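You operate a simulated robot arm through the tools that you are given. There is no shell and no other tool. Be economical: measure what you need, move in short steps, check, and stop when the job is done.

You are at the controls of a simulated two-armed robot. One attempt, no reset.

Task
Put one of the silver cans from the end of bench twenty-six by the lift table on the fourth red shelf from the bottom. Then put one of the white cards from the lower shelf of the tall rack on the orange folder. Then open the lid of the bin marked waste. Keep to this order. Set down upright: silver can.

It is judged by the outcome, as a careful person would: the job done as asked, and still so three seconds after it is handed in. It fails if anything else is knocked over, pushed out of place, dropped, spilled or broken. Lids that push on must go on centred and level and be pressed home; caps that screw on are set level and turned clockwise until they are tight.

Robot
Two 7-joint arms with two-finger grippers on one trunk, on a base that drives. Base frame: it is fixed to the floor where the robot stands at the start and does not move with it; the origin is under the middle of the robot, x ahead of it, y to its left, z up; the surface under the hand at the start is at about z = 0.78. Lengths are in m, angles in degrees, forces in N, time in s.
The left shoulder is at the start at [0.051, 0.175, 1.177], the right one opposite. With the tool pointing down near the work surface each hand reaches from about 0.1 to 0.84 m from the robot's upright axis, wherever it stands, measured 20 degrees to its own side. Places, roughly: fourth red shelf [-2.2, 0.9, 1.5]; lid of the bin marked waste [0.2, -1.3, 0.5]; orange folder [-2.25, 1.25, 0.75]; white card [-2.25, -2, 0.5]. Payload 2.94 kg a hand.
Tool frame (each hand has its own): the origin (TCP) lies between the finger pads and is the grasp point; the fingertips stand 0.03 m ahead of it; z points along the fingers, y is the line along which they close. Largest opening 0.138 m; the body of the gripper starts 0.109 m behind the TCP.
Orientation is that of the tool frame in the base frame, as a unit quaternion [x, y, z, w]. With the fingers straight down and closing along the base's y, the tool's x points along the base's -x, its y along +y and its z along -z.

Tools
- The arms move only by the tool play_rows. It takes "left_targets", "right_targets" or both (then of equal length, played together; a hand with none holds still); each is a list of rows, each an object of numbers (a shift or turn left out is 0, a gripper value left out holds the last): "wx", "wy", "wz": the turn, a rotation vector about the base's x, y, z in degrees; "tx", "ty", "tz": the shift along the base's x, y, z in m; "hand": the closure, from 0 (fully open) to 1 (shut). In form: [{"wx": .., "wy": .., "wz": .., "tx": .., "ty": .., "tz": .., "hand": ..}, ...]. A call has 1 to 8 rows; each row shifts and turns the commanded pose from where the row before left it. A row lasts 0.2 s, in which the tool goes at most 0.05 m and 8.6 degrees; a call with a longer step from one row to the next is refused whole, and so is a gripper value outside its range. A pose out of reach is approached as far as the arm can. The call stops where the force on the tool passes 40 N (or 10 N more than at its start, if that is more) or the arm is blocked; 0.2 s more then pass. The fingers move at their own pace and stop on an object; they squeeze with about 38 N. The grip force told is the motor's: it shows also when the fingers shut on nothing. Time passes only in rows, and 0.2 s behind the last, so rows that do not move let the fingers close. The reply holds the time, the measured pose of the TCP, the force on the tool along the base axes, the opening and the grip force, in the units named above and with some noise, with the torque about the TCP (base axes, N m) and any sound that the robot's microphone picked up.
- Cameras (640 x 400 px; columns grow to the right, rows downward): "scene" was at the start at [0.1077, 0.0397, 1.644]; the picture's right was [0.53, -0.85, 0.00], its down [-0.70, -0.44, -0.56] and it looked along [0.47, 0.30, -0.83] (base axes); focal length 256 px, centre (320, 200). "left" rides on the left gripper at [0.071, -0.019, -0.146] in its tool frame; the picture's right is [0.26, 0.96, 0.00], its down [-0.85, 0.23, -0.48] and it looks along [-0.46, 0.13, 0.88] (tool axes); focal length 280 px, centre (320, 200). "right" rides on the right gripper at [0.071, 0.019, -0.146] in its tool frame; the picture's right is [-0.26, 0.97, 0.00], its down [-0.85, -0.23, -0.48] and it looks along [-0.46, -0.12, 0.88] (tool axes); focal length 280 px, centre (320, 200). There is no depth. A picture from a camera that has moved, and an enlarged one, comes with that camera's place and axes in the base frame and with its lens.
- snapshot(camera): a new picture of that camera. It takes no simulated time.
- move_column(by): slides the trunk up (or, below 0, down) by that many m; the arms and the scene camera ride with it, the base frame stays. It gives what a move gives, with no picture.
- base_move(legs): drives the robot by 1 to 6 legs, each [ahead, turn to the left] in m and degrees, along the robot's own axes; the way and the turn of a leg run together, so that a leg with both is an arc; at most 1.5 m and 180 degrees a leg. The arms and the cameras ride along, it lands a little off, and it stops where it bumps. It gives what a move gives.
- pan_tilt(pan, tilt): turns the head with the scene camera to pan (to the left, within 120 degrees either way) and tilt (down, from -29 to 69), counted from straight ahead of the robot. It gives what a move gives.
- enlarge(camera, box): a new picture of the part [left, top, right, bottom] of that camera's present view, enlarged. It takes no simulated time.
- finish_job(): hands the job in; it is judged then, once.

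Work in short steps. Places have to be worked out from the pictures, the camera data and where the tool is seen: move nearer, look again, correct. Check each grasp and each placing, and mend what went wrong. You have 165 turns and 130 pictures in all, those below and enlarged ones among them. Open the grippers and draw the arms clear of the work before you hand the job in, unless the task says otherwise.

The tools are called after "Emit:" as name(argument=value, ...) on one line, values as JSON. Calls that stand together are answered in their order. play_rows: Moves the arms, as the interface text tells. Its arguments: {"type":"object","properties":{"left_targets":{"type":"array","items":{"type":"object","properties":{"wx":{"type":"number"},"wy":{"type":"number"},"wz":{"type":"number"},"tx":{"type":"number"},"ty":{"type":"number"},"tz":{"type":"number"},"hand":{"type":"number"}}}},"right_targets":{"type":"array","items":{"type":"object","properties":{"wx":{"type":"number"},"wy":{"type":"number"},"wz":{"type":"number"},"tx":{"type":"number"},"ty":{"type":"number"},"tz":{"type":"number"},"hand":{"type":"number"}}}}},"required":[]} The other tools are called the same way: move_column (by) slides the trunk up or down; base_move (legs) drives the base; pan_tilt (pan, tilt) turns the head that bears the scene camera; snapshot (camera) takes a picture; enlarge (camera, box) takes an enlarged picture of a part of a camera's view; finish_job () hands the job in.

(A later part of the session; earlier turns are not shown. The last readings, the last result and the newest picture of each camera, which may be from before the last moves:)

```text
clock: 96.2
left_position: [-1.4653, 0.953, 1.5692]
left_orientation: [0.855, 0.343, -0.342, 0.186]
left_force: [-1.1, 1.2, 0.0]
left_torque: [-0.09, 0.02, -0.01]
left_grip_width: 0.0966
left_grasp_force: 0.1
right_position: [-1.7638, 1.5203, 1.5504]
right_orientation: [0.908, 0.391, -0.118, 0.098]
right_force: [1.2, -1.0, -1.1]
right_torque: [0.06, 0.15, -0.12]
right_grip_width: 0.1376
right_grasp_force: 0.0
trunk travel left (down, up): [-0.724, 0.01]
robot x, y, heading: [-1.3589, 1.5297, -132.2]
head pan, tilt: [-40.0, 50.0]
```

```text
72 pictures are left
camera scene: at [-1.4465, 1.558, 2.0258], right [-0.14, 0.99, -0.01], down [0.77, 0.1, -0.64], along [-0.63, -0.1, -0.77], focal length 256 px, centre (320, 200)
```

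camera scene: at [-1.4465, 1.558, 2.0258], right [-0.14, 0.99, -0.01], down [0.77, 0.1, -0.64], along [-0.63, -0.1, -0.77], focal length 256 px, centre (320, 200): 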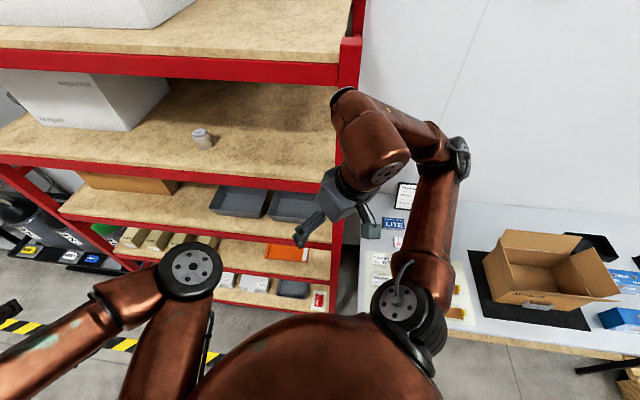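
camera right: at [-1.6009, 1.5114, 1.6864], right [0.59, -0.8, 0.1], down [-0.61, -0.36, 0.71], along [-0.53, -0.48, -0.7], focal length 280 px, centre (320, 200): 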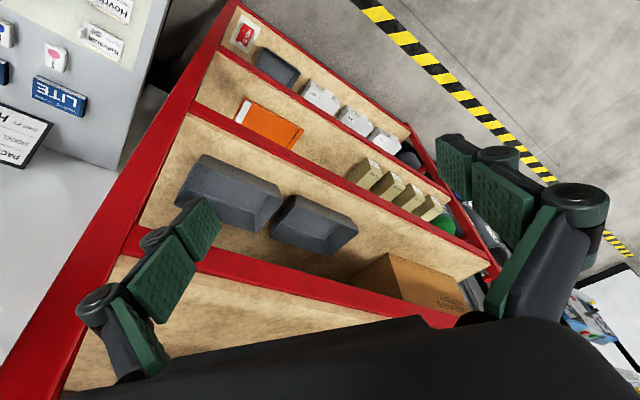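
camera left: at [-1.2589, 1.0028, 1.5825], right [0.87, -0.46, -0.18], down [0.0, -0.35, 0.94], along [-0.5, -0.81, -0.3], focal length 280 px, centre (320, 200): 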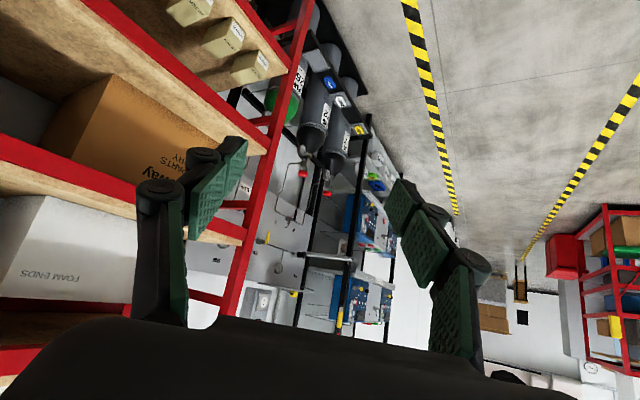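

The right wrist touches the rack's corner post. I pull the right hand straight away from the rack (+x).

Emit:
play_rows(right_targets=[{"tx": 0.015}, {"tx": 0.02}, {"tx": 0.02}, {"tx": 0.02}, {"tx": 0.02}])

Emit:
snapshot(camera="scene")

```text
clock: 96.7
left_position: [-1.4341, 0.9098, 1.5349]
left_orientation: [0.868, 0.318, -0.343, 0.169]
left_force: [-0.3, -0.6, -1.5]
left_torque: [-0.03, 0.02, -0.01]
left_grip_width: 0.0965
left_grasp_force: 0.1
right_position: [-1.7212, 1.4945, 1.5492]
right_orientation: [0.907, 0.39, -0.104, 0.122]
right_force: [-0.5, 0.9, 1.1]
right_torque: [-0.13, -0.12, 0.04]
right_grip_width: 0.138
right_grasp_force: 0.0
trunk travel left (down, up): [-0.724, 0.01]
robot x, y, heading: [-1.3605, 1.5286, -131.8]
head pan, tilt: [-40.0, 50.0]
stopped in row 2 (right hand): the arm was blocked; the commanded pose is now the measured one
```

```text
71 pictures are left
camera scene: at [-1.5184, 1.6143, 2.0259], right [-0.14, 0.99, -0.05], down [0.79, 0.08, -0.61], along [-0.6, -0.12, -0.79], focal length 256 px, centre (320, 200)
```

scene: 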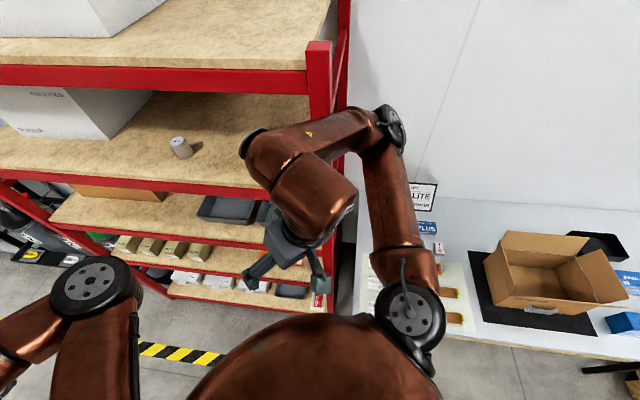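

The robot is swaying (head moved ~7 cm), which trips the "blocked" stops. I let it settle first.

Emit:
pan_tilt(pan=20, tilt=50)

Emit:
pan_tilt(pan=-40, tilt=50)

Emit:
snapshot(camera="scene")

```text
clock: 98.0
left_position: [-1.3929, 0.8801, 1.5373]
left_orientation: [0.851, 0.354, -0.354, 0.159]
left_force: [0.5, -0.3, 0.1]
left_torque: [0.01, -0.04, -0.04]
left_grip_width: 0.0966
left_grasp_force: 0.1
right_position: [-1.6814, 1.4576, 1.5529]
right_orientation: [0.905, 0.4, -0.118, 0.087]
right_force: [-0.2, -1.6, 0.1]
right_torque: [0.06, -0.06, 0.05]
right_grip_width: 0.1377
right_grasp_force: 0.1
trunk travel left (down, up): [-0.724, 0.01]
robot x, y, heading: [-1.3615, 1.5268, -132.0]
head pan, tilt: [20.0, 50.0]
```

```text
clock: 99.3
left_position: [-1.4074, 0.8992, 1.5453]
left_orientation: [0.852, 0.348, -0.355, 0.163]
left_force: [-1.6, 0.1, 0.3]
left_torque: [-0.04, -0.09, 0.09]
left_grip_width: 0.0966
left_grasp_force: 0.0
right_position: [-1.6949, 1.4759, 1.5521]
right_orientation: [0.906, 0.397, -0.116, 0.094]
right_force: [-0.8, 0.8, 0.2]
right_torque: [-0.09, -0.13, 0.03]
right_grip_width: 0.138
right_grasp_force: 0.0
trunk travel left (down, up): [-0.724, 0.01]
robot x, y, heading: [-1.363, 1.5279, -131.7]
head pan, tilt: [-40.0, 50.0]
```

```text
70 pictures are left
camera scene: at [-1.4359, 1.543, 2.0261], right [-0.14, 0.99, -0.01], down [0.76, 0.1, -0.64], along [-0.63, -0.09, -0.77], focal length 256 px, centre (320, 200)
```

scene: 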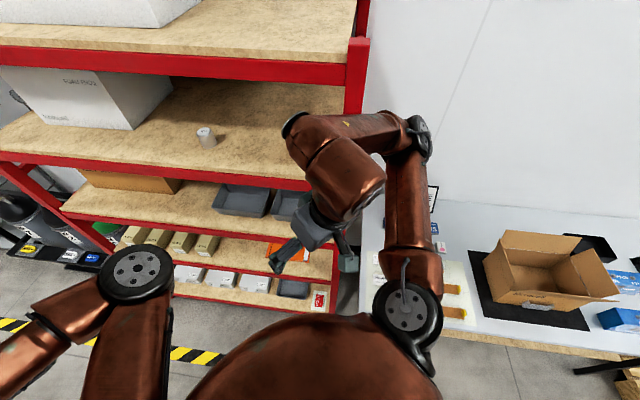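

The right forearm lies against the rack's corner post with the elbow beyond it. Now that it's calm, turning right should release it; I go in small turns.

Emit:
base_move(legs=[[0, -8]])

Emit:
pan_tilt(pan=-35, tilt=50)

Emit:
snapshot(camera="scene")

```text
clock: 100.3
left_position: [-1.4793, 0.8947, 1.5429]
left_orientation: [0.872, 0.29, -0.371, 0.132]
left_force: [0.6, 0.8, 2.7]
left_torque: [0.11, -0.16, -0.02]
left_grip_width: 0.0968
left_grasp_force: 0.2
right_position: [-1.6834, 1.5072, 1.5559]
right_orientation: [0.931, 0.334, -0.125, 0.08]
right_force: [0.5, -0.6, -0.1]
right_torque: [0.02, 0.07, -0.02]
right_grip_width: 0.138
right_grasp_force: 0.0
trunk travel left (down, up): [-0.724, 0.01]
robot x, y, heading: [-1.3618, 1.5275, -139.8]
head pan, tilt: [-40.0, 50.0]
```

```text
clock: 101.0
left_position: [-1.4829, 0.8989, 1.543]
left_orientation: [0.872, 0.291, -0.369, 0.135]
left_force: [0.4, 0.1, -0.7]
left_torque: [0.0, 0.04, -0.04]
left_grip_width: 0.0966
left_grasp_force: 0.1
right_position: [-1.6879, 1.5112, 1.5541]
right_orientation: [0.931, 0.333, -0.125, 0.08]
right_force: [1.2, 1.3, -0.4]
right_torque: [0.03, 0.07, -0.02]
right_grip_width: 0.138
right_grasp_force: 0.1
trunk travel left (down, up): [-0.724, 0.01]
robot x, y, heading: [-1.3599, 1.5254, -140.2]
head pan, tilt: [-35.0, 50.0]
```

```text
69 pictures are left
camera scene: at [-1.4186, 1.5315, 2.0263], right [-0.09, 1.0, 0.0], down [0.76, 0.07, -0.64], along [-0.64, -0.06, -0.77], focal length 256 px, centre (320, 200)
```

scene: 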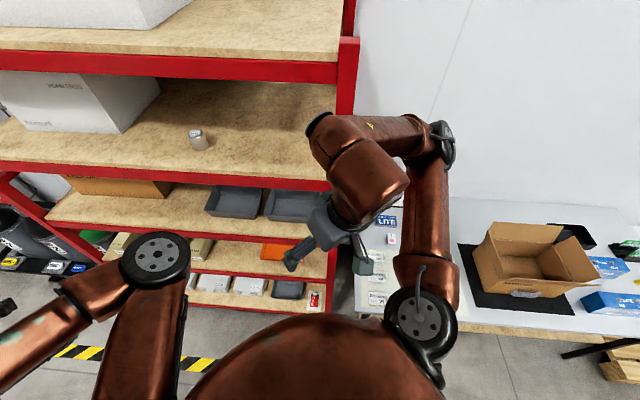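

Free again. I turn right back to 180°, then lower the trunk before backing off in gentle steps.

Emit:
base_move(legs=[[0, -38]])

Emit:
move_column(by=-0.38)

Emit:
base_move(legs=[[-0.08, 0]])

Emit:
pan_tilt(pan=0, tilt=40)

Emit:
snapshot(camera="scene")

```text
clock: 103.2
left_position: [-1.8431, 1.1138, 1.5435]
left_orientation: [0.92, -0.01, -0.392, 0.009]
left_force: [-0.4, -0.2, -0.9]
left_torque: [0.02, 0.16, -0.03]
left_grip_width: 0.0967
left_grasp_force: 0.0
right_position: [-1.6276, 1.7191, 1.5536]
right_orientation: [0.989, 0.012, -0.144, 0.038]
right_force: [0.4, -0.2, 0.0]
right_torque: [-0.05, 0.05, 0.01]
right_grip_width: 0.1376
right_grasp_force: 0.1
trunk travel left (down, up): [-0.724, 0.01]
robot x, y, heading: [-1.3616, 1.5289, -177.8]
head pan, tilt: [-35.0, 50.0]
```

```text
clock: 106.8
left_position: [-1.8691, 1.1093, 1.1251]
left_orientation: [0.935, -0.011, -0.355, 0.005]
left_force: [-1.2, -0.2, 0.2]
left_torque: [0.02, -0.05, 0.01]
left_grip_width: 0.0966
left_grasp_force: 0.0
right_position: [-1.6281, 1.718, 1.1725]
right_orientation: [0.989, 0.012, -0.145, 0.037]
right_force: [-0.2, -0.1, 0.5]
right_torque: [0.0, 0.03, 0.04]
right_grip_width: 0.1382
right_grasp_force: 0.1
trunk travel left (down, up): [-0.344, 0.39]
robot x, y, heading: [-1.3646, 1.5278, -178.1]
head pan, tilt: [-35.0, 50.0]
```

```text
clock: 107.9
left_position: [-1.7976, 1.1129, 1.1234]
left_orientation: [0.936, -0.01, -0.352, 0.006]
left_force: [0.3, 0.0, -0.1]
left_torque: [-0.07, -0.02, 0.04]
left_grip_width: 0.0966
left_grasp_force: 0.0
right_position: [-1.5572, 1.7224, 1.1747]
right_orientation: [0.989, 0.012, -0.14, 0.036]
right_force: [0.1, 0.4, 0.4]
right_torque: [0.01, -0.02, -0.01]
right_grip_width: 0.1379
right_grasp_force: 0.0
trunk travel left (down, up): [-0.344, 0.39]
robot x, y, heading: [-1.2806, 1.5311, -178.1]
head pan, tilt: [-35.0, 50.0]
```

```text
clock: 108.9
left_position: [-1.7844, 1.114, 1.1266]
left_orientation: [0.934, -0.01, -0.357, 0.006]
left_force: [-1.1, 0.3, -0.5]
left_torque: [0.04, -0.02, -0.01]
left_grip_width: 0.0962
left_grasp_force: 0.0
right_position: [-1.5433, 1.7221, 1.1744]
right_orientation: [0.988, 0.012, -0.146, 0.036]
right_force: [-0.7, -0.9, -0.8]
right_torque: [0.01, -0.1, -0.01]
right_grip_width: 0.138
right_grasp_force: 0.1
trunk travel left (down, up): [-0.344, 0.39]
robot x, y, heading: [-1.281, 1.5273, -178.1]
head pan, tilt: [0.0, 40.0]
```

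```text
68 pictures are left
camera scene: at [-1.4202, 1.5278, 1.6599], right [-0.04, 1.0, 0.0], down [0.64, 0.02, -0.76], along [-0.76, -0.03, -0.64], focal length 256 px, centre (320, 200)
```

scene: 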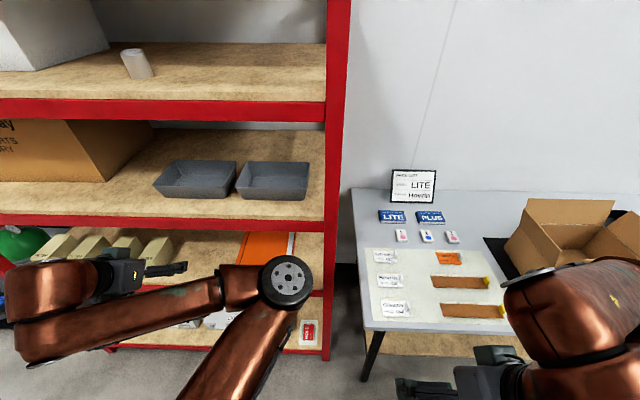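

Backing with the trunk low and in small steps works. Two more small steps with settling.

Emit:
base_move(legs=[[-0.08, 0]])

Emit:
pan_tilt(pan=30, tilt=40)

Emit:
base_move(legs=[[-0.08, 0]])

Emit:
pan_tilt(pan=0, tilt=40)

Emit:
base_move(legs=[[-0.08, 0]])

Emit:
pan_tilt(pan=30, tilt=40)

```text
clock: 110.0
left_position: [-1.6971, 1.116, 1.1303]
left_orientation: [0.933, -0.011, -0.361, 0.006]
left_force: [0.2, 0.7, -0.2]
left_torque: [0.0, 0.03, -0.01]
left_grip_width: 0.0968
left_grasp_force: 0.1
right_position: [-1.4558, 1.7255, 1.1754]
right_orientation: [0.988, 0.013, -0.148, 0.037]
right_force: [0.7, -0.1, -0.5]
right_torque: [-0.02, 0.13, 0.0]
right_grip_width: 0.1378
right_grasp_force: 0.1
trunk travel left (down, up): [-0.344, 0.39]
robot x, y, heading: [-1.2003, 1.533, -177.8]
head pan, tilt: [0.0, 40.0]
```

```text
clock: 110.9
left_position: [-1.7009, 1.1174, 1.1305]
left_orientation: [0.933, -0.01, -0.359, 0.006]
left_force: [1.0, -0.5, 0.3]
left_torque: [0.01, 0.0, -0.01]
left_grip_width: 0.0967
left_grasp_force: 0.1
right_position: [-1.4586, 1.7252, 1.1749]
right_orientation: [0.988, 0.013, -0.148, 0.037]
right_force: [0.3, 0.1, 0.8]
right_torque: [-0.03, -0.02, -0.03]
right_grip_width: 0.138
right_grasp_force: 0.0
trunk travel left (down, up): [-0.344, 0.39]
robot x, y, heading: [-1.2012, 1.5321, -177.8]
head pan, tilt: [30.0, 40.0]
```

```text
clock: 112.0
left_position: [-1.6325, 1.1212, 1.1272]
left_orientation: [0.935, -0.015, -0.355, 0.004]
left_force: [0.0, 0.3, 0.4]
left_torque: [-0.03, -0.08, 0.04]
left_grip_width: 0.0965
left_grasp_force: 0.1
right_position: [-1.3891, 1.729, 1.1743]
right_orientation: [0.989, 0.013, -0.142, 0.037]
right_force: [0.5, -0.1, -0.1]
right_torque: [0.02, 0.06, -0.03]
right_grip_width: 0.1378
right_grasp_force: 0.0
trunk travel left (down, up): [-0.344, 0.39]
robot x, y, heading: [-1.1218, 1.5372, -177.8]
head pan, tilt: [30.0, 40.0]
```

```text
clock: 112.9
left_position: [-1.6144, 1.1225, 1.133]
left_orientation: [0.932, -0.015, -0.362, 0.004]
left_force: [-0.4, -0.3, 0.6]
left_torque: [0.0, -0.02, 0.0]
left_grip_width: 0.0967
left_grasp_force: 0.1
right_position: [-1.3709, 1.7298, 1.1759]
right_orientation: [0.988, 0.012, -0.15, 0.038]
right_force: [-0.6, 0.0, 0.3]
right_torque: [-0.01, -0.09, 0.01]
right_grip_width: 0.1381
right_grasp_force: 0.0
trunk travel left (down, up): [-0.344, 0.39]
robot x, y, heading: [-1.1215, 1.5364, -177.9]
head pan, tilt: [0.0, 40.0]
```

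```text
clock: 114.0
left_position: [-1.559, 1.1224, 1.127]
left_orientation: [0.937, -0.025, -0.349, 0.008]
left_force: [-0.2, -0.6, -0.5]
left_torque: [0.01, -0.01, 0.0]
left_grip_width: 0.0964
left_grasp_force: 0.0
right_position: [-1.3089, 1.7324, 1.1752]
right_orientation: [0.989, 0.011, -0.141, 0.036]
right_force: [1.4, 0.5, 0.2]
right_torque: [-0.05, 0.18, -0.02]
right_grip_width: 0.138
right_grasp_force: 0.1
trunk travel left (down, up): [-0.344, 0.39]
robot x, y, heading: [-1.0414, 1.5371, -177.6]
head pan, tilt: [0.0, 40.0]
```

```text
clock: 114.9
left_position: [-1.5266, 1.122, 1.1395]
left_orientation: [0.932, -0.027, -0.362, 0.011]
left_force: [0.7, 0.4, 0.7]
left_torque: [0.0, 0.06, 0.02]
left_grip_width: 0.0967
left_grasp_force: 0.1
right_position: [-1.2722, 1.7339, 1.1784]
right_orientation: [0.987, 0.011, -0.156, 0.036]
right_force: [0.8, -0.6, -0.3]
right_torque: [-0.02, 0.06, -0.04]
right_grip_width: 0.1378
right_grasp_force: 0.2
trunk travel left (down, up): [-0.344, 0.39]
robot x, y, heading: [-1.0389, 1.5436, -178.0]
head pan, tilt: [30.0, 40.0]
```

Clear of the rack. Turning left 88° and driving along the aisle toward the tall rack.

Emit:
base_move(legs=[[0, 88]])

Emit:
base_move(legs=[[1.4, 0]])

Emit:
pan_tilt(pan=-35, tilt=25)

Emit:
snapshot(camera="scene")

```text
clock: 119.1
left_position: [-0.6401, 1.0352, 1.1363]
left_orientation: [0.689, 0.63, -0.25, 0.259]
left_force: [-0.3, 0.6, 0.4]
left_torque: [-0.01, -0.01, 0.01]
left_grip_width: 0.0965
left_grasp_force: 0.0
right_position: [-1.2426, 1.3081, 1.1768]
right_orientation: [0.702, 0.695, -0.085, 0.134]
right_force: [-0.8, 0.4, 0.1]
right_torque: [-0.04, 0.01, -0.03]
right_grip_width: 0.1379
right_grasp_force: 0.0
trunk travel left (down, up): [-0.344, 0.39]
robot x, y, heading: [-1.0394, 1.5409, -90.0]
head pan, tilt: [30.0, 40.0]
```

```text
clock: 126.1
left_position: [-0.6474, -0.3761, 1.1346]
left_orientation: [0.692, 0.626, -0.251, 0.258]
left_force: [-0.4, 0.8, 0.1]
left_torque: [-0.01, 0.0, -0.04]
left_grip_width: 0.0967
left_grasp_force: 0.1
right_position: [-1.2475, -0.0979, 1.177]
right_orientation: [0.705, 0.692, -0.085, 0.133]
right_force: [-0.4, -0.4, 0.4]
right_torque: [-0.02, -0.02, 0.02]
right_grip_width: 0.1379
right_grasp_force: 0.0
trunk travel left (down, up): [-0.344, 0.39]
robot x, y, heading: [-1.0427, 0.1283, -90.1]
head pan, tilt: [30.0, 40.0]
```

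```text
clock: 127.4
left_position: [-0.6481, -0.3755, 1.1361]
left_orientation: [0.691, 0.627, -0.251, 0.258]
left_force: [-0.3, 0.8, 0.6]
left_torque: [-0.01, 0.01, -0.02]
left_grip_width: 0.0967
left_grasp_force: 0.0
right_position: [-1.2486, -0.0974, 1.1776]
right_orientation: [0.705, 0.692, -0.085, 0.133]
right_force: [0.3, 0.9, 0.3]
right_torque: [0.01, -0.01, -0.03]
right_grip_width: 0.1379
right_grasp_force: 0.0
trunk travel left (down, up): [-0.344, 0.39]
robot x, y, heading: [-1.0447, 0.1315, -90.3]
head pan, tilt: [-35.0, 25.0]
```

```text
67 pictures are left
camera scene: at [-1.0973, 0.0083, 1.6837], right [-0.82, 0.58, 0.0], down [0.24, 0.35, -0.91], along [-0.52, -0.74, -0.42], focal length 256 px, centre (320, 200)
```

scene: 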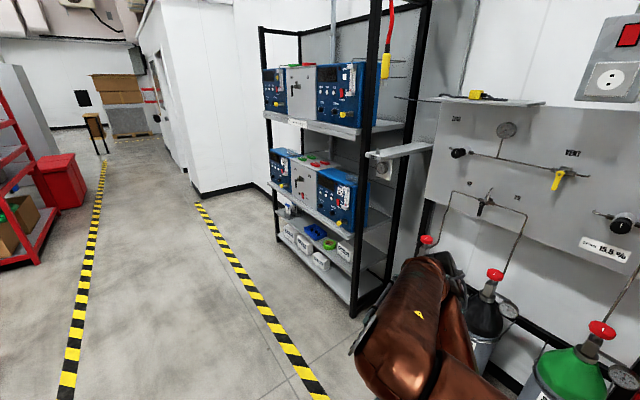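

The tall rack is ahead right. I enlarge its lower shelves to find the white cards.

Emit:
enlarge(camera="scene", box=[250, 140, 410, 300])

```text
2.50 times, centred on (330, 220) of scene
camera zoom: at [-1.0973, 0.0083, 1.6837], right [-0.82, 0.58, 0.0], down [0.24, 0.35, -0.91], along [-0.52, -0.74, -0.42], focal length 640 px, centre (295, 150)
```

zoom: 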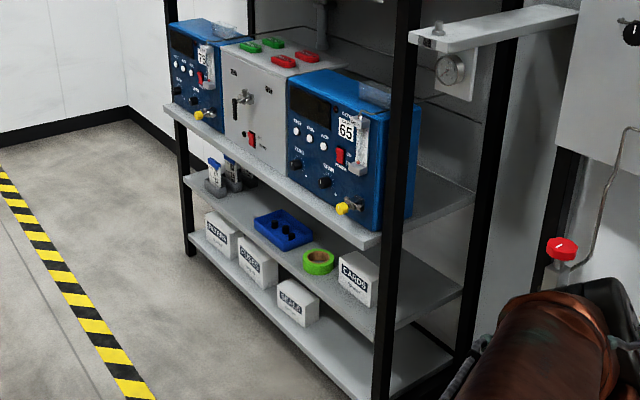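

The far end of the lower shelf (y ≈ -2) holds small items. I drive closer to see them.

Emit:
base_move(legs=[[1.3, 0]])

Emit:
pan_tilt(pan=-60, tilt=35)

Emit:
snapshot(camera="scene")

```text
clock: 134.0
left_position: [-0.6687, -1.6876, 1.137]
left_orientation: [0.695, 0.622, -0.253, 0.257]
left_force: [-0.2, 0.6, -0.5]
left_torque: [0.01, -0.01, 0.0]
left_grip_width: 0.0964
left_grasp_force: 0.1
right_position: [-1.2642, -1.4029, 1.1777]
right_orientation: [0.708, 0.688, -0.085, 0.132]
right_force: [-0.7, -0.8, -0.2]
right_torque: [0.01, 0.03, -0.01]
right_grip_width: 0.1378
right_grasp_force: 0.1
trunk travel left (down, up): [-0.344, 0.39]
robot x, y, heading: [-1.0555, -1.1736, -91.1]
head pan, tilt: [-35.0, 25.0]
```

```text
clock: 134.9
left_position: [-0.6698, -1.6872, 1.1369]
left_orientation: [0.695, 0.622, -0.253, 0.257]
left_force: [-0.1, 0.6, 0.0]
left_torque: [-0.02, 0.02, -0.02]
left_grip_width: 0.0969
left_grasp_force: 0.0
right_position: [-1.2648, -1.4029, 1.1772]
right_orientation: [0.708, 0.688, -0.085, 0.132]
right_force: [-0.3, -0.1, 0.2]
right_torque: [0.02, 0.01, 0.02]
right_grip_width: 0.1378
right_grasp_force: 0.0
trunk travel left (down, up): [-0.344, 0.39]
robot x, y, heading: [-1.0584, -1.1746, -90.9]
head pan, tilt: [-60.0, 35.0]
```

```text
65 pictures are left
camera scene: at [-1.1371, -1.2663, 1.668], right [-0.49, 0.87, 0.0], down [0.5, 0.28, -0.82], along [-0.72, -0.4, -0.57], focal length 256 px, centre (320, 200)
```

scene: 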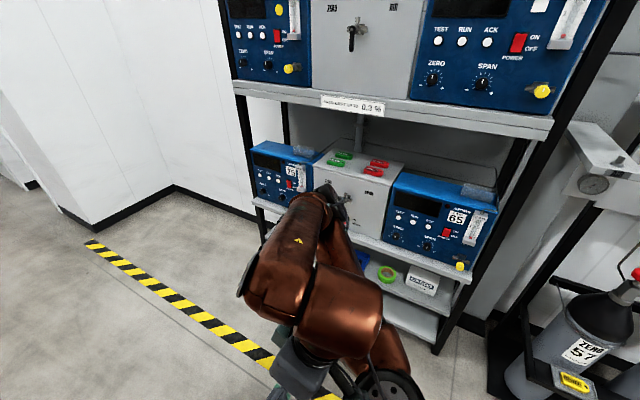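

The rack spans y ≈ -2.3…-1.0, front at x ≈ -2.1. The right arm's folded elbow sticks out, so I first move the right hand outward and down to bring the elbow back.

Emit:
play_rows(right_targets=[{"tx": -0.03, "tz": -0.01}, {"tx": -0.035, "tz": -0.02}, {"tx": -0.035, "tz": -0.02}, {"tx": -0.035, "tz": -0.02}, {"tx": -0.035, "tz": -0.02}, {"tx": -0.035, "tz": -0.02}, {"tx": -0.035, "tz": -0.02}])

Emit:
snapshot(camera="scene")

```text
clock: 135.9
left_position: [-0.6548, -1.6928, 1.1438]
left_orientation: [0.7, 0.62, -0.2, 0.293]
left_force: [-0.4, 0.6, 0.2]
left_torque: [-0.01, -0.09, 0.08]
left_grip_width: 0.0965
left_grasp_force: 0.3
right_position: [-1.3714, -1.4277, 1.1849]
right_orientation: [0.636, 0.701, -0.192, 0.259]
right_force: [-0.8, -0.1, 0.1]
right_torque: [-0.06, -0.07, 0.02]
right_grip_width: 0.138
right_grasp_force: 0.1
right hand out of reach, approached as far as the arm can: row 1
trunk travel left (down, up): [-0.344, 0.39]
robot x, y, heading: [-1.0592, -1.1745, -90.6]
head pan, tilt: [-60.0, 35.0]
stopped in row 4 (left hand): the force on the tool passed its limit at 51 N (the readings are from after the stop); the commanded pose is now the measured one
```

```text
64 pictures are left
camera scene: at [-1.1418, -1.2646, 1.668], right [-0.49, 0.87, 0.0], down [0.5, 0.28, -0.82], along [-0.71, -0.4, -0.58], focal length 256 px, centre (320, 200)
```

scene: 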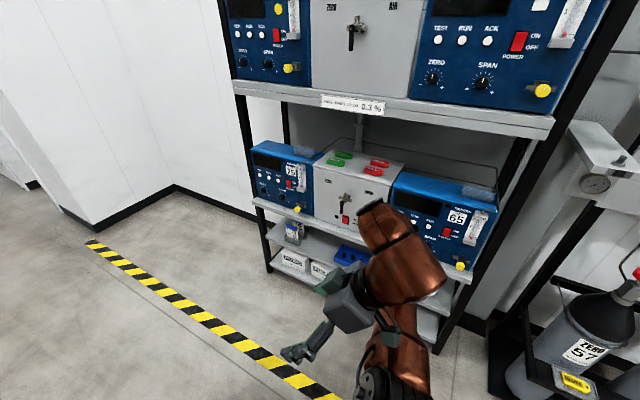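

The stop came from the left arm; maybe elbows touched. I look forward.

Emit:
pan_tilt(pan=0, tilt=60)

Emit:
snapshot(camera="scene")

```text
clock: 137.2
left_position: [-0.6525, -1.6937, 1.1403]
left_orientation: [0.701, 0.621, -0.198, 0.29]
left_force: [-0.6, -0.6, -0.3]
left_torque: [-0.02, -0.02, -0.02]
left_grip_width: 0.0966
left_grasp_force: 0.1
right_position: [-1.3689, -1.4286, 1.1849]
right_orientation: [0.636, 0.701, -0.192, 0.258]
right_force: [-0.3, 0.0, -0.2]
right_torque: [-0.01, 0.01, 0.02]
right_grip_width: 0.1379
right_grasp_force: 0.0
trunk travel left (down, up): [-0.344, 0.39]
robot x, y, heading: [-1.0586, -1.1765, -90.7]
head pan, tilt: [0.0, 60.0]
```

```text
63 pictures are left
camera scene: at [-1.0616, -1.2902, 1.6337], right [-1.0, 0.01, 0.0], down [0.01, 0.87, -0.5], along [-0.01, -0.5, -0.87], focal length 256 px, centre (320, 200)
```

scene: 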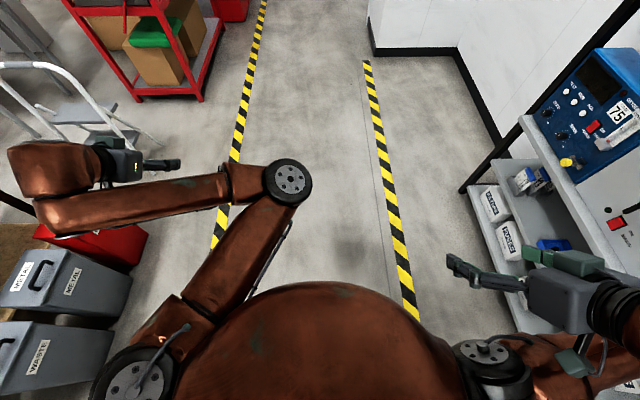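

Nothing near the left hand; it was a shock from the right arm re-folding. Right elbow is now outward. A glimpse of the shelf end shows a small item; I enlarge it.

Emit:
enlarge(camera="scene", box=[440, 120, 600, 280])

```text
2.50 times, centred on (520, 200) of scene
camera zoom: at [-1.0616, -1.2902, 1.6337], right [-1.0, 0.01, 0.0], down [0.01, 0.87, -0.5], along [-0.01, -0.5, -0.87], focal length 640 px, centre (-180, 200)
```

zoom: 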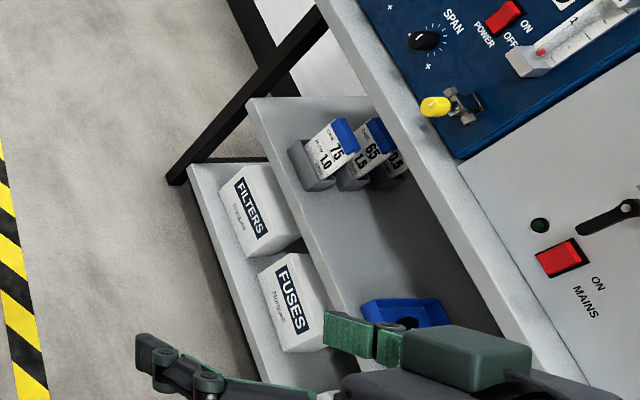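

The white cards with blue tops stand in small grey holders at the far end (≈ x -2.15, y -2.0). I drive 0.3 m further and turn to face the rack.

Emit:
base_move(legs=[[0.3, 0], [0, -90]])

Emit:
pan_tilt(pan=25, tilt=40)

Emit:
snapshot(camera="scene")

```text
clock: 143.1
left_position: [-1.5832, -1.8779, 1.1377]
left_orientation: [0.934, -0.057, -0.346, 0.064]
left_force: [0.3, -0.7, -0.2]
left_torque: [0.04, 0.02, 0.0]
left_grip_width: 0.0967
left_grasp_force: 0.0
right_position: [-1.3144, -1.1619, 1.1845]
right_orientation: [0.946, 0.044, -0.319, 0.045]
right_force: [0.0, -0.5, 0.4]
right_torque: [0.06, 0.01, -0.05]
right_grip_width: 0.1379
right_grasp_force: 0.1
trunk travel left (down, up): [-0.344, 0.39]
robot x, y, heading: [-1.0604, -1.4698, 178.7]
head pan, tilt: [0.0, 60.0]
```

```text
clock: 143.9
left_position: [-1.5844, -1.8766, 1.1382]
left_orientation: [0.934, -0.056, -0.346, 0.065]
left_force: [0.6, 0.0, -0.7]
left_torque: [-0.02, 0.02, 0.01]
left_grip_width: 0.0966
left_grasp_force: 0.0
right_position: [-1.3151, -1.1609, 1.1851]
right_orientation: [0.946, 0.045, -0.318, 0.046]
right_force: [-0.4, 0.3, -0.4]
right_torque: [0.01, -0.01, 0.0]
right_grip_width: 0.138
right_grasp_force: 0.1
trunk travel left (down, up): [-0.344, 0.39]
robot x, y, heading: [-1.0687, -1.4744, 178.7]
head pan, tilt: [25.0, 40.0]
```

```text
61 pictures are left
camera scene: at [-1.191, -1.5032, 1.6604], right [-0.4, 0.91, 0.0], down [0.59, 0.26, -0.77], along [-0.7, -0.31, -0.64], focal length 256 px, centre (320, 200)
```

scene: 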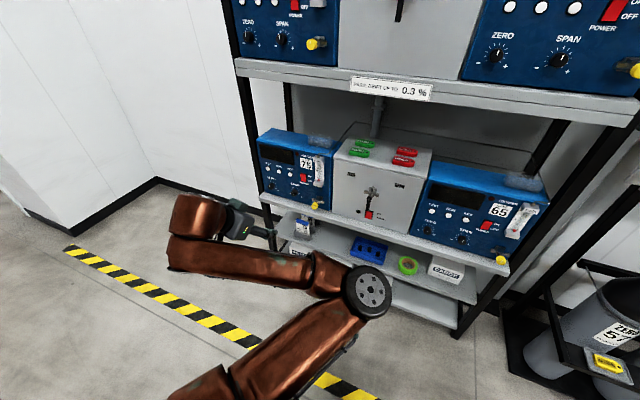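

I lower the trunk so the left hand camera can look into the lower shelf.

Emit:
move_column(by=-0.33)

Emit:
snapshot(camera="left")

Emit:
enlarge(camera="scene", box=[200, 120, 360, 280])

```text
clock: 147.2
left_position: [-1.6669, -1.8754, 0.6314]
left_orientation: [0.983, -0.068, -0.162, 0.056]
left_force: [0.3, 0.3, -0.2]
left_torque: [-0.01, 0.0, -0.02]
left_grip_width: 0.0966
left_grasp_force: 0.1
right_position: [-1.3999, -1.1579, 0.8092]
right_orientation: [0.979, 0.037, -0.193, 0.054]
right_force: [1.1, 0.8, -0.2]
right_torque: [0.0, 0.06, 0.02]
right_grip_width: 0.1379
right_grasp_force: 0.1
trunk travel left (down, up): [-0.014, 0.72]
robot x, y, heading: [-1.0625, -1.4746, 178.9]
head pan, tilt: [25.0, 40.0]
```

```text
60 pictures are left
camera left: at [-1.5509, -1.8539, 0.7447], right [0.13, -0.99, 0.05], down [-0.67, -0.05, 0.74], along [-0.73, -0.13, -0.67], focal length 280 px, centre (320, 200)
```

left: 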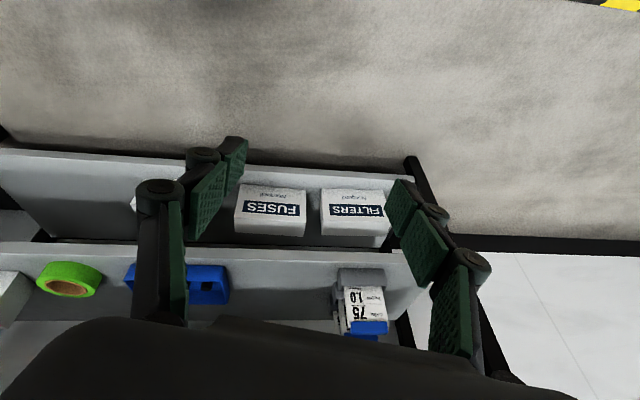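

```text
2.50 times, centred on (280, 200) of scene
camera zoom: at [-1.4787, -1.4974, 1.2935], right [-0.41, 0.91, 0.0], down [0.59, 0.26, -0.77], along [-0.7, -0.31, -0.64], focal length 640 px, centre (420, 200)
```

zoom: 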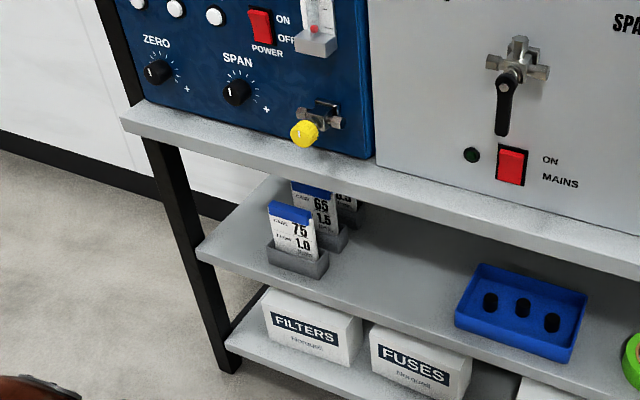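

The torso bends forward as it lowers. The front card ("75/1.0"), about 8 cm wide, stands facing me in its holder near (-2.13, -2.0), top at z ≈ 0.59, with the next shelf's underside at ~0.70. I'll grip it by its side edges with a near-horizontal tool; first I swing the tool up to ~17° below horizontal.

Emit:
play_rows(left_targets=[{"wx": 1.46, "wy": 7.73, "wz": 0.36, "tx": -0.02, "ty": -0.018, "hand": 0}, {"wx": 1.46, "wy": 7.73, "wz": 0.36, "tx": -0.02, "ty": -0.018}, {"wx": 1.46, "wy": 7.73, "wz": 0.36, "tx": -0.02, "ty": -0.018}, {"wx": 1.46, "wy": 7.73, "wz": 0.36, "tx": -0.02, "ty": -0.018}, {"wx": 1.46, "wy": 7.73, "wz": 0.36, "tx": -0.02, "ty": -0.018}, {"wx": 1.46, "wy": 7.73, "wz": 0.36, "tx": -0.02, "ty": -0.018}, {"wx": 1.46, "wy": 7.73, "wz": 0.36, "tx": -0.02, "ty": -0.017}])

Emit:
snapshot(camera="left")

Emit:
snapshot(camera="scene")

```text
clock: 148.8
left_position: [-1.8071, -2.0012, 0.631]
left_orientation: [0.803, -0.001, -0.596, 0.0]
left_force: [0.4, -0.1, 0.0]
left_torque: [0.04, -0.04, 0.04]
left_grip_width: 0.1378
left_grasp_force: 0.0
right_position: [-1.4003, -1.1582, 0.8078]
right_orientation: [0.979, 0.036, -0.192, 0.053]
right_force: [-0.8, -0.1, 0.3]
right_torque: [-0.02, 0.02, 0.03]
right_grip_width: 0.138
right_grasp_force: 0.1
trunk travel left (down, up): [-0.014, 0.72]
robot x, y, heading: [-1.0628, -1.4735, 179.1]
head pan, tilt: [25.0, 40.0]
```

```text
58 pictures are left
camera left: at [-1.6475, -1.981, 0.6056], right [0.08, -0.97, -0.25], down [0.21, -0.23, 0.95], along [-0.98, -0.12, 0.18], focal length 280 px, centre (320, 200)
```

left: 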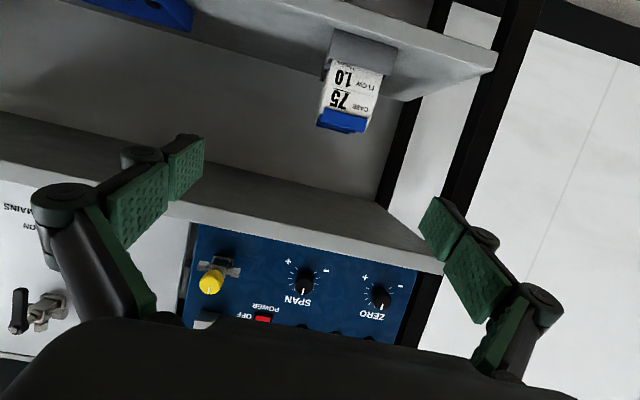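

```text
57 pictures are left
camera scene: at [-1.4791, -1.4979, 1.2932], right [-0.41, 0.91, 0.0], down [0.59, 0.26, -0.77], along [-0.7, -0.31, -0.64], focal length 256 px, centre (320, 200)
```

scene: 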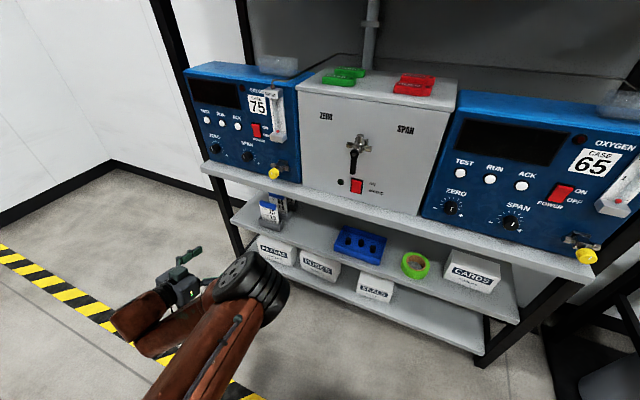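

Triangulating, the card top centre is at (-2.158, -2.047, 0.559). I line up at y = -2.047, z ≈ 0.545 and stop short to check.

Emit:
play_rows(left_targets=[{"ty": -0.02, "tz": -0.02}, {"tx": -0.02, "ty": -0.016, "tz": -0.025}, {"tx": -0.035, "ty": -0.01, "tz": -0.025}, {"tx": -0.04, "tz": -0.01}, {"tx": -0.04, "tz": -0.006}, {"tx": -0.04}, {"tx": -0.03}])

Emit:
snapshot(camera="left")

```text
clock: 150.4
left_position: [-2.0116, -2.065, 0.5707]
left_orientation: [0.806, -0.001, -0.591, -0.001]
left_force: [-0.4, 0.1, -0.1]
left_torque: [-0.02, 0.02, -0.01]
left_grip_width: 0.138
left_grasp_force: 0.1
left hand out of reach, approached as far as the arm can: row 3, 4, 5
right_position: [-1.4013, -1.1582, 0.8079]
right_orientation: [0.979, 0.037, -0.192, 0.053]
right_force: [0.8, 0.3, 0.3]
right_torque: [0.0, 0.02, 0.0]
right_grip_width: 0.1379
right_grasp_force: 0.0
trunk travel left (down, up): [-0.014, 0.72]
robot x, y, heading: [-1.0632, -1.4732, 178.7]
head pan, tilt: [25.0, 40.0]
```

```text
56 pictures are left
camera left: at [-1.8522, -2.0452, 0.5462], right [0.08, -0.97, -0.25], down [0.2, -0.23, 0.95], along [-0.98, -0.12, 0.17], focal length 280 px, centre (320, 200)
```

left: 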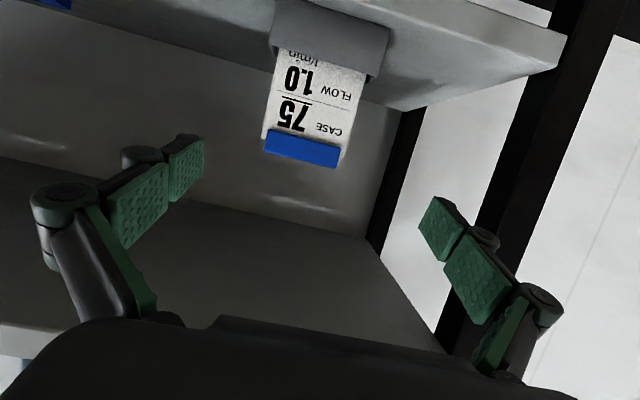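

The card is at y ≈ -2.05. I advance the rest with small corrections.

Emit:
play_rows(left_targets=[{"tx": -0.02, "ty": 0.005, "tz": -0.006}, {"tx": -0.025, "ty": 0.005, "tz": -0.006}, {"tx": -0.025, "ty": 0.005, "tz": -0.006}, {"tx": -0.025, "tz": -0.006}])

Emit:
snapshot(camera="left")

```text
clock: 151.4
left_position: [-2.1133, -2.0547, 0.5476]
left_orientation: [0.807, -0.001, -0.59, -0.001]
left_force: [0.2, -0.5, 0.7]
left_torque: [0.01, 0.0, -0.01]
left_grip_width: 0.138
left_grasp_force: 0.1
left hand out of reach, approached as far as the arm can: row 2
right_position: [-1.4061, -1.1581, 0.8077]
right_orientation: [0.98, 0.036, -0.19, 0.052]
right_force: [1.0, 0.0, 0.2]
right_torque: [0.02, 0.09, -0.01]
right_grip_width: 0.138
right_grasp_force: 0.0
trunk travel left (down, up): [-0.014, 0.72]
robot x, y, heading: [-1.0614, -1.4726, 179.0]
head pan, tilt: [25.0, 40.0]
```

```text
55 pictures are left
camera left: at [-1.9524, -2.0352, 0.5246], right [0.08, -0.97, -0.25], down [0.2, -0.23, 0.95], along [-0.98, -0.12, 0.17], focal length 280 px, centre (320, 200)
```

left: 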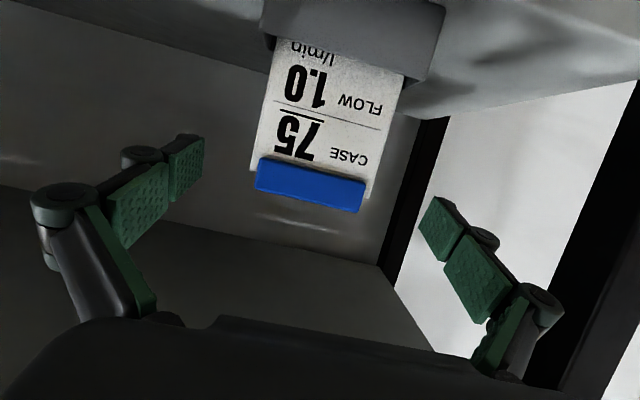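

Card centre y ≈ -2.05 and x ≈ -2.158 confirmed. Last 3.6 cm in, then close.

Emit:
play_rows(left_targets=[{"tx": -0.012, "ty": 0.002, "tz": -0.003}, {"tx": -0.012, "ty": 0.002, "tz": -0.003}, {"tx": -0.012}])

Emit:
snapshot(camera="left")

```text
clock: 152.0
left_position: [-2.1544, -2.019, 0.5825]
left_orientation: [0.79, -0.043, -0.611, -0.013]
left_force: [0.3, 2.7, 1.5]
left_torque: [-0.03, -0.09, 0.25]
left_grip_width: 0.1381
left_grasp_force: 0.1
left hand out of reach, approached as far as the arm can: row 2
right_position: [-1.3894, -1.1536, 0.8116]
right_orientation: [0.977, 0.032, -0.203, 0.054]
right_force: [0.9, 0.4, 1.0]
right_torque: [-0.14, 0.15, 0.04]
right_grip_width: 0.1381
right_grasp_force: 0.0
trunk travel left (down, up): [-0.014, 0.72]
robot x, y, heading: [-1.0639, -1.4708, 179.3]
head pan, tilt: [25.0, 40.0]
stopped in row 2 (left hand): the arm was blocked; the commanded pose is now the measured one
```

```text
54 pictures are left
camera left: at [-1.995, -2.0143, 0.5497], right [-0.02, -0.97, -0.22], down [0.23, -0.22, 0.95], along [-0.97, -0.03, 0.23], focal length 280 px, centre (320, 200)
```

left: 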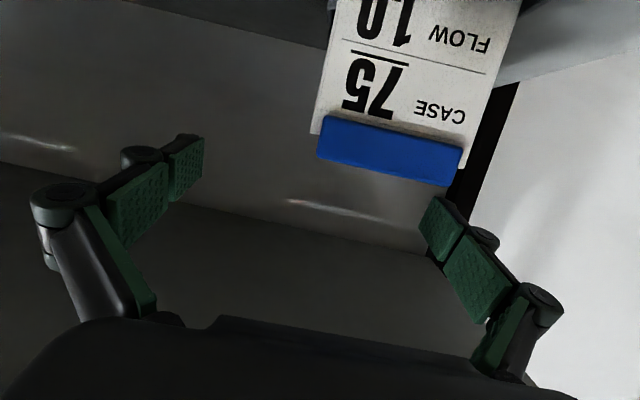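

The arm jumped a little (joint limit). I check the scene before correcting.

Emit:
snapshot(camera="scene")

Emit:
play_rows(left_targets=[{}])

```text
53 pictures are left
camera scene: at [-1.5396, -1.494, 1.2807], right [-0.4, 0.91, -0.02], down [0.62, 0.26, -0.74], along [-0.67, -0.31, -0.67], focal length 256 px, centre (320, 200)
```

scene: 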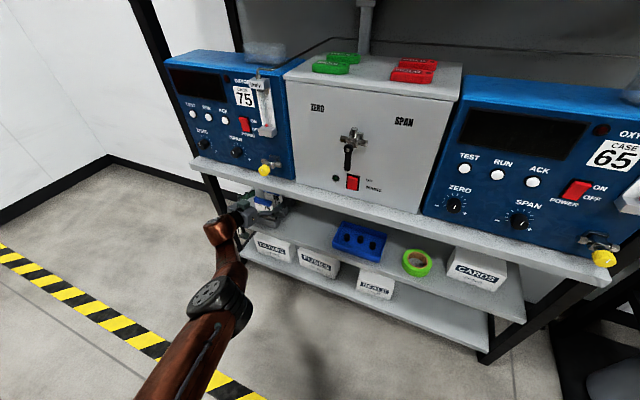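

```text
clock: 152.3
left_position: [-2.1857, -1.9555, 0.6555]
left_orientation: [0.756, -0.107, -0.644, -0.038]
left_force: [1.1, -2.8, -0.7]
left_torque: [0.01, 0.07, -0.39]
left_grip_width: 0.1381
left_grasp_force: 0.0
right_position: [-1.3827, -1.1486, 0.8234]
right_orientation: [0.969, 0.005, -0.243, 0.054]
right_force: [-105.8, 41.1, 88.4]
right_torque: [-8.63, -5.95, -4.7]
right_grip_width: 0.1343
right_grasp_force: 0.1
trunk travel left (down, up): [-0.014, 0.72]
robot x, y, heading: [-1.0636, -1.4735, 179.0]
head pan, tilt: [25.0, 40.0]
stopped in row 1 (left hand): the arm was blocked; the commanded pose is now the measured one
```

A disturbance ran through the torso. I check pictures right away.

Emit:
snapshot(camera="left")

Emit:
snapshot(camera="scene")

Emit:
snapshot(camera="right")

```text
52 pictures are left
camera left: at [-2.0304, -1.9733, 0.6068], right [-0.17, -0.97, -0.18], down [0.28, -0.22, 0.93], along [-0.94, 0.1, 0.31], focal length 280 px, centre (320, 200)
```

left: 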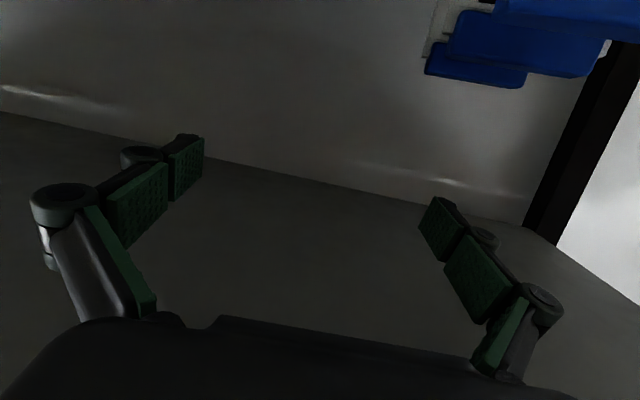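

```text
51 pictures are left
camera scene: at [-1.568, -1.4941, 1.2733], right [-0.4, 0.91, -0.03], down [0.64, 0.26, -0.72], along [-0.65, -0.31, -0.69], focal length 256 px, centre (320, 200)
```

scene: 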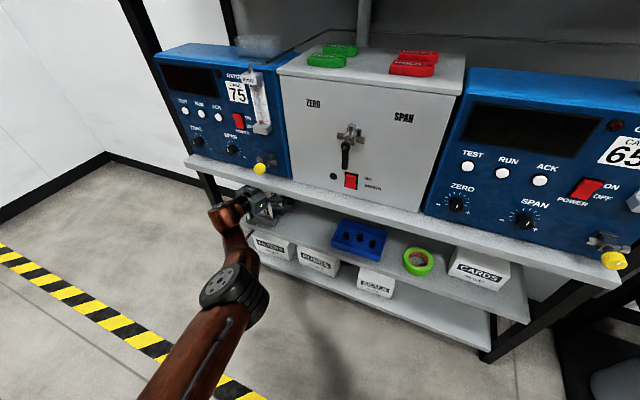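

```text
50 pictures are left
camera right: at [-1.2504, -1.1519, 0.9201], right [-0.2, -0.95, 0.22], down [-0.53, 0.29, 0.79], along [-0.82, 0.04, -0.57], focal length 280 px, centre (320, 200)
```

right: 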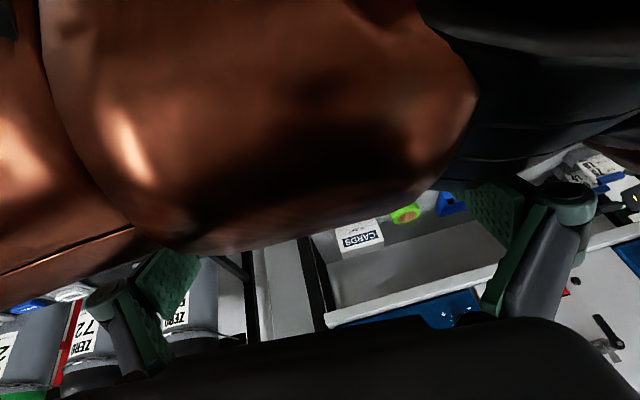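

The robot is leaning forward as the extended arm and bent torso shift its weight. I retract the left hand straight out at once.

Emit:
play_rows(left_targets=[{"tx": 0.02}, {"tx": 0.03}, {"tx": 0.04}, {"tx": 0.04}, {"tx": 0.04}, {"tx": 0.04}])

Emit:
snapshot(camera="scene")

```text
clock: 152.6
left_position: [-2.2142, -1.9268, 0.6592]
left_orientation: [0.731, -0.146, -0.665, -0.043]
left_force: [80.6, 20.5, -141.3]
left_torque: [5.92, 27.2, 6.84]
left_grip_width: 0.1378
left_grasp_force: 0.0
right_position: [-1.4393, -1.157, 0.8554]
right_orientation: [0.945, -0.053, -0.323, 0.025]
right_force: [-173.2, 47.4, 61.7]
right_torque: [3.61, -4.78, 14.32]
right_grip_width: 0.1214
right_grasp_force: 0.1
trunk travel left (down, up): [-0.014, 0.72]
robot x, y, heading: [-1.0651, -1.4689, -179.8]
head pan, tilt: [25.0, 40.0]
stopped in row 1 (left hand): the arm was blocked; the commanded pose is now the measured one
```

```text
49 pictures are left
camera scene: at [-1.6603, -1.5158, 1.2394], right [-0.42, 0.91, -0.05], down [0.69, 0.28, -0.67], along [-0.59, -0.32, -0.74], focal length 256 px, centre (320, 200)
```

scene: 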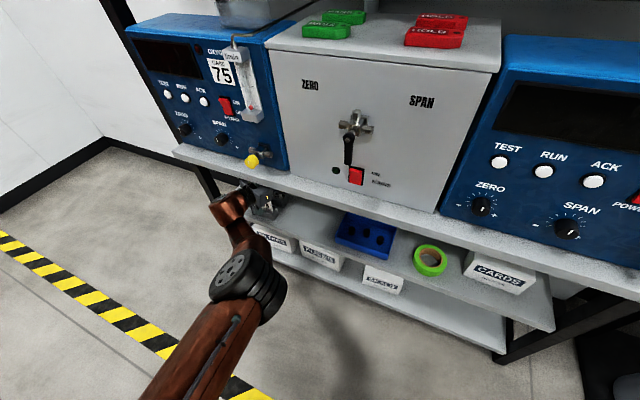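

The torso keeps sagging forward and the left hand presses up under the shelf. I raise the column to bring the weight back.

Emit:
move_column(by=0.1)

Emit:
snapshot(camera="scene")

```text
clock: 153.0
left_position: [-2.253, -1.9166, 0.6615]
left_orientation: [0.694, -0.258, -0.672, 0.001]
left_force: [-7.9, 3.2, 3.0]
left_torque: [-0.2, -0.38, 0.12]
left_grip_width: 0.1379
left_grasp_force: 0.1
right_position: [-1.5056, -1.1899, 0.849]
right_orientation: [0.958, -0.088, -0.233, 0.144]
right_force: [-132.8, -25.7, -43.1]
right_torque: [3.56, 0.21, -8.7]
right_grip_width: 0.1126
right_grasp_force: 0.0
trunk travel left (down, up): [-0.016, 0.718]
robot x, y, heading: [-1.0366, -1.4521, -169.7]
head pan, tilt: [25.0, 40.0]
stopped: the arm was blocked; the commanded pose is now the measured one
```

```text
48 pictures are left
camera scene: at [-1.7728, -1.6254, 1.1774], right [-0.56, 0.82, -0.11], down [0.71, 0.41, -0.57], along [-0.42, -0.4, -0.81], focal length 256 px, centre (320, 200)
```

scene: 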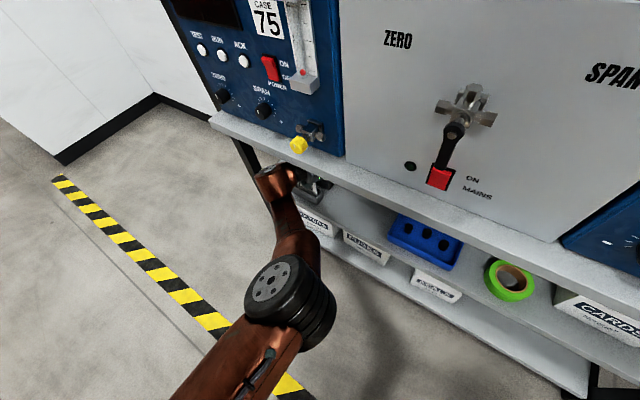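

The robot is tipping forward; I drive the base forward under it to catch the fall.

Emit:
base_move(legs=[[0.4, 0]])

Emit:
snapshot(camera="scene")

```text
clock: 153.7
left_position: [-2.2608, -1.8315, 0.6634]
left_orientation: [-0.54, 0.49, 0.682, -0.064]
left_force: [10.4, 11.0, -36.6]
left_torque: [2.71, 3.83, 1.9]
left_grip_width: 0.1201
left_grasp_force: 0.0
right_position: [-1.4657, -1.2887, 0.874]
right_orientation: [0.841, 0.088, -0.423, 0.325]
right_force: [0.0, -1.0, 2.2]
right_torque: [0.27, -0.17, -0.13]
right_grip_width: 0.1377
right_grasp_force: 0.0
trunk travel left (down, up): [-0.016, 0.718]
robot x, y, heading: [-1.0226, -1.3801, -152.3]
head pan, tilt: [25.0, 40.0]
stopped in leg 1: the robot was blocked; the commanded pose is now the measured one
```

```text
47 pictures are left
camera scene: at [-1.821, -1.8334, 1.0722], right [-0.76, 0.62, -0.18], down [0.62, 0.64, -0.45], along [-0.16, -0.46, -0.87], focal length 256 px, centre (320, 200)
```

scene: 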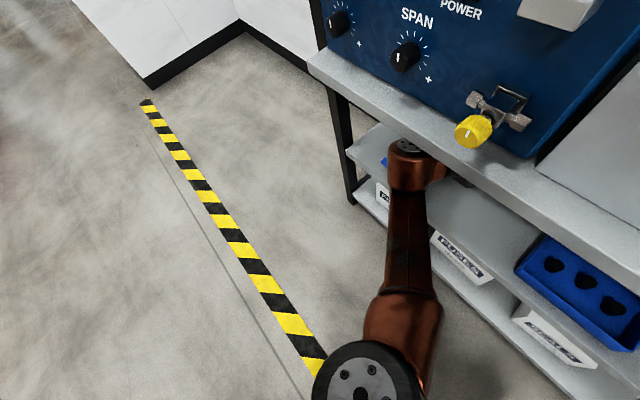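

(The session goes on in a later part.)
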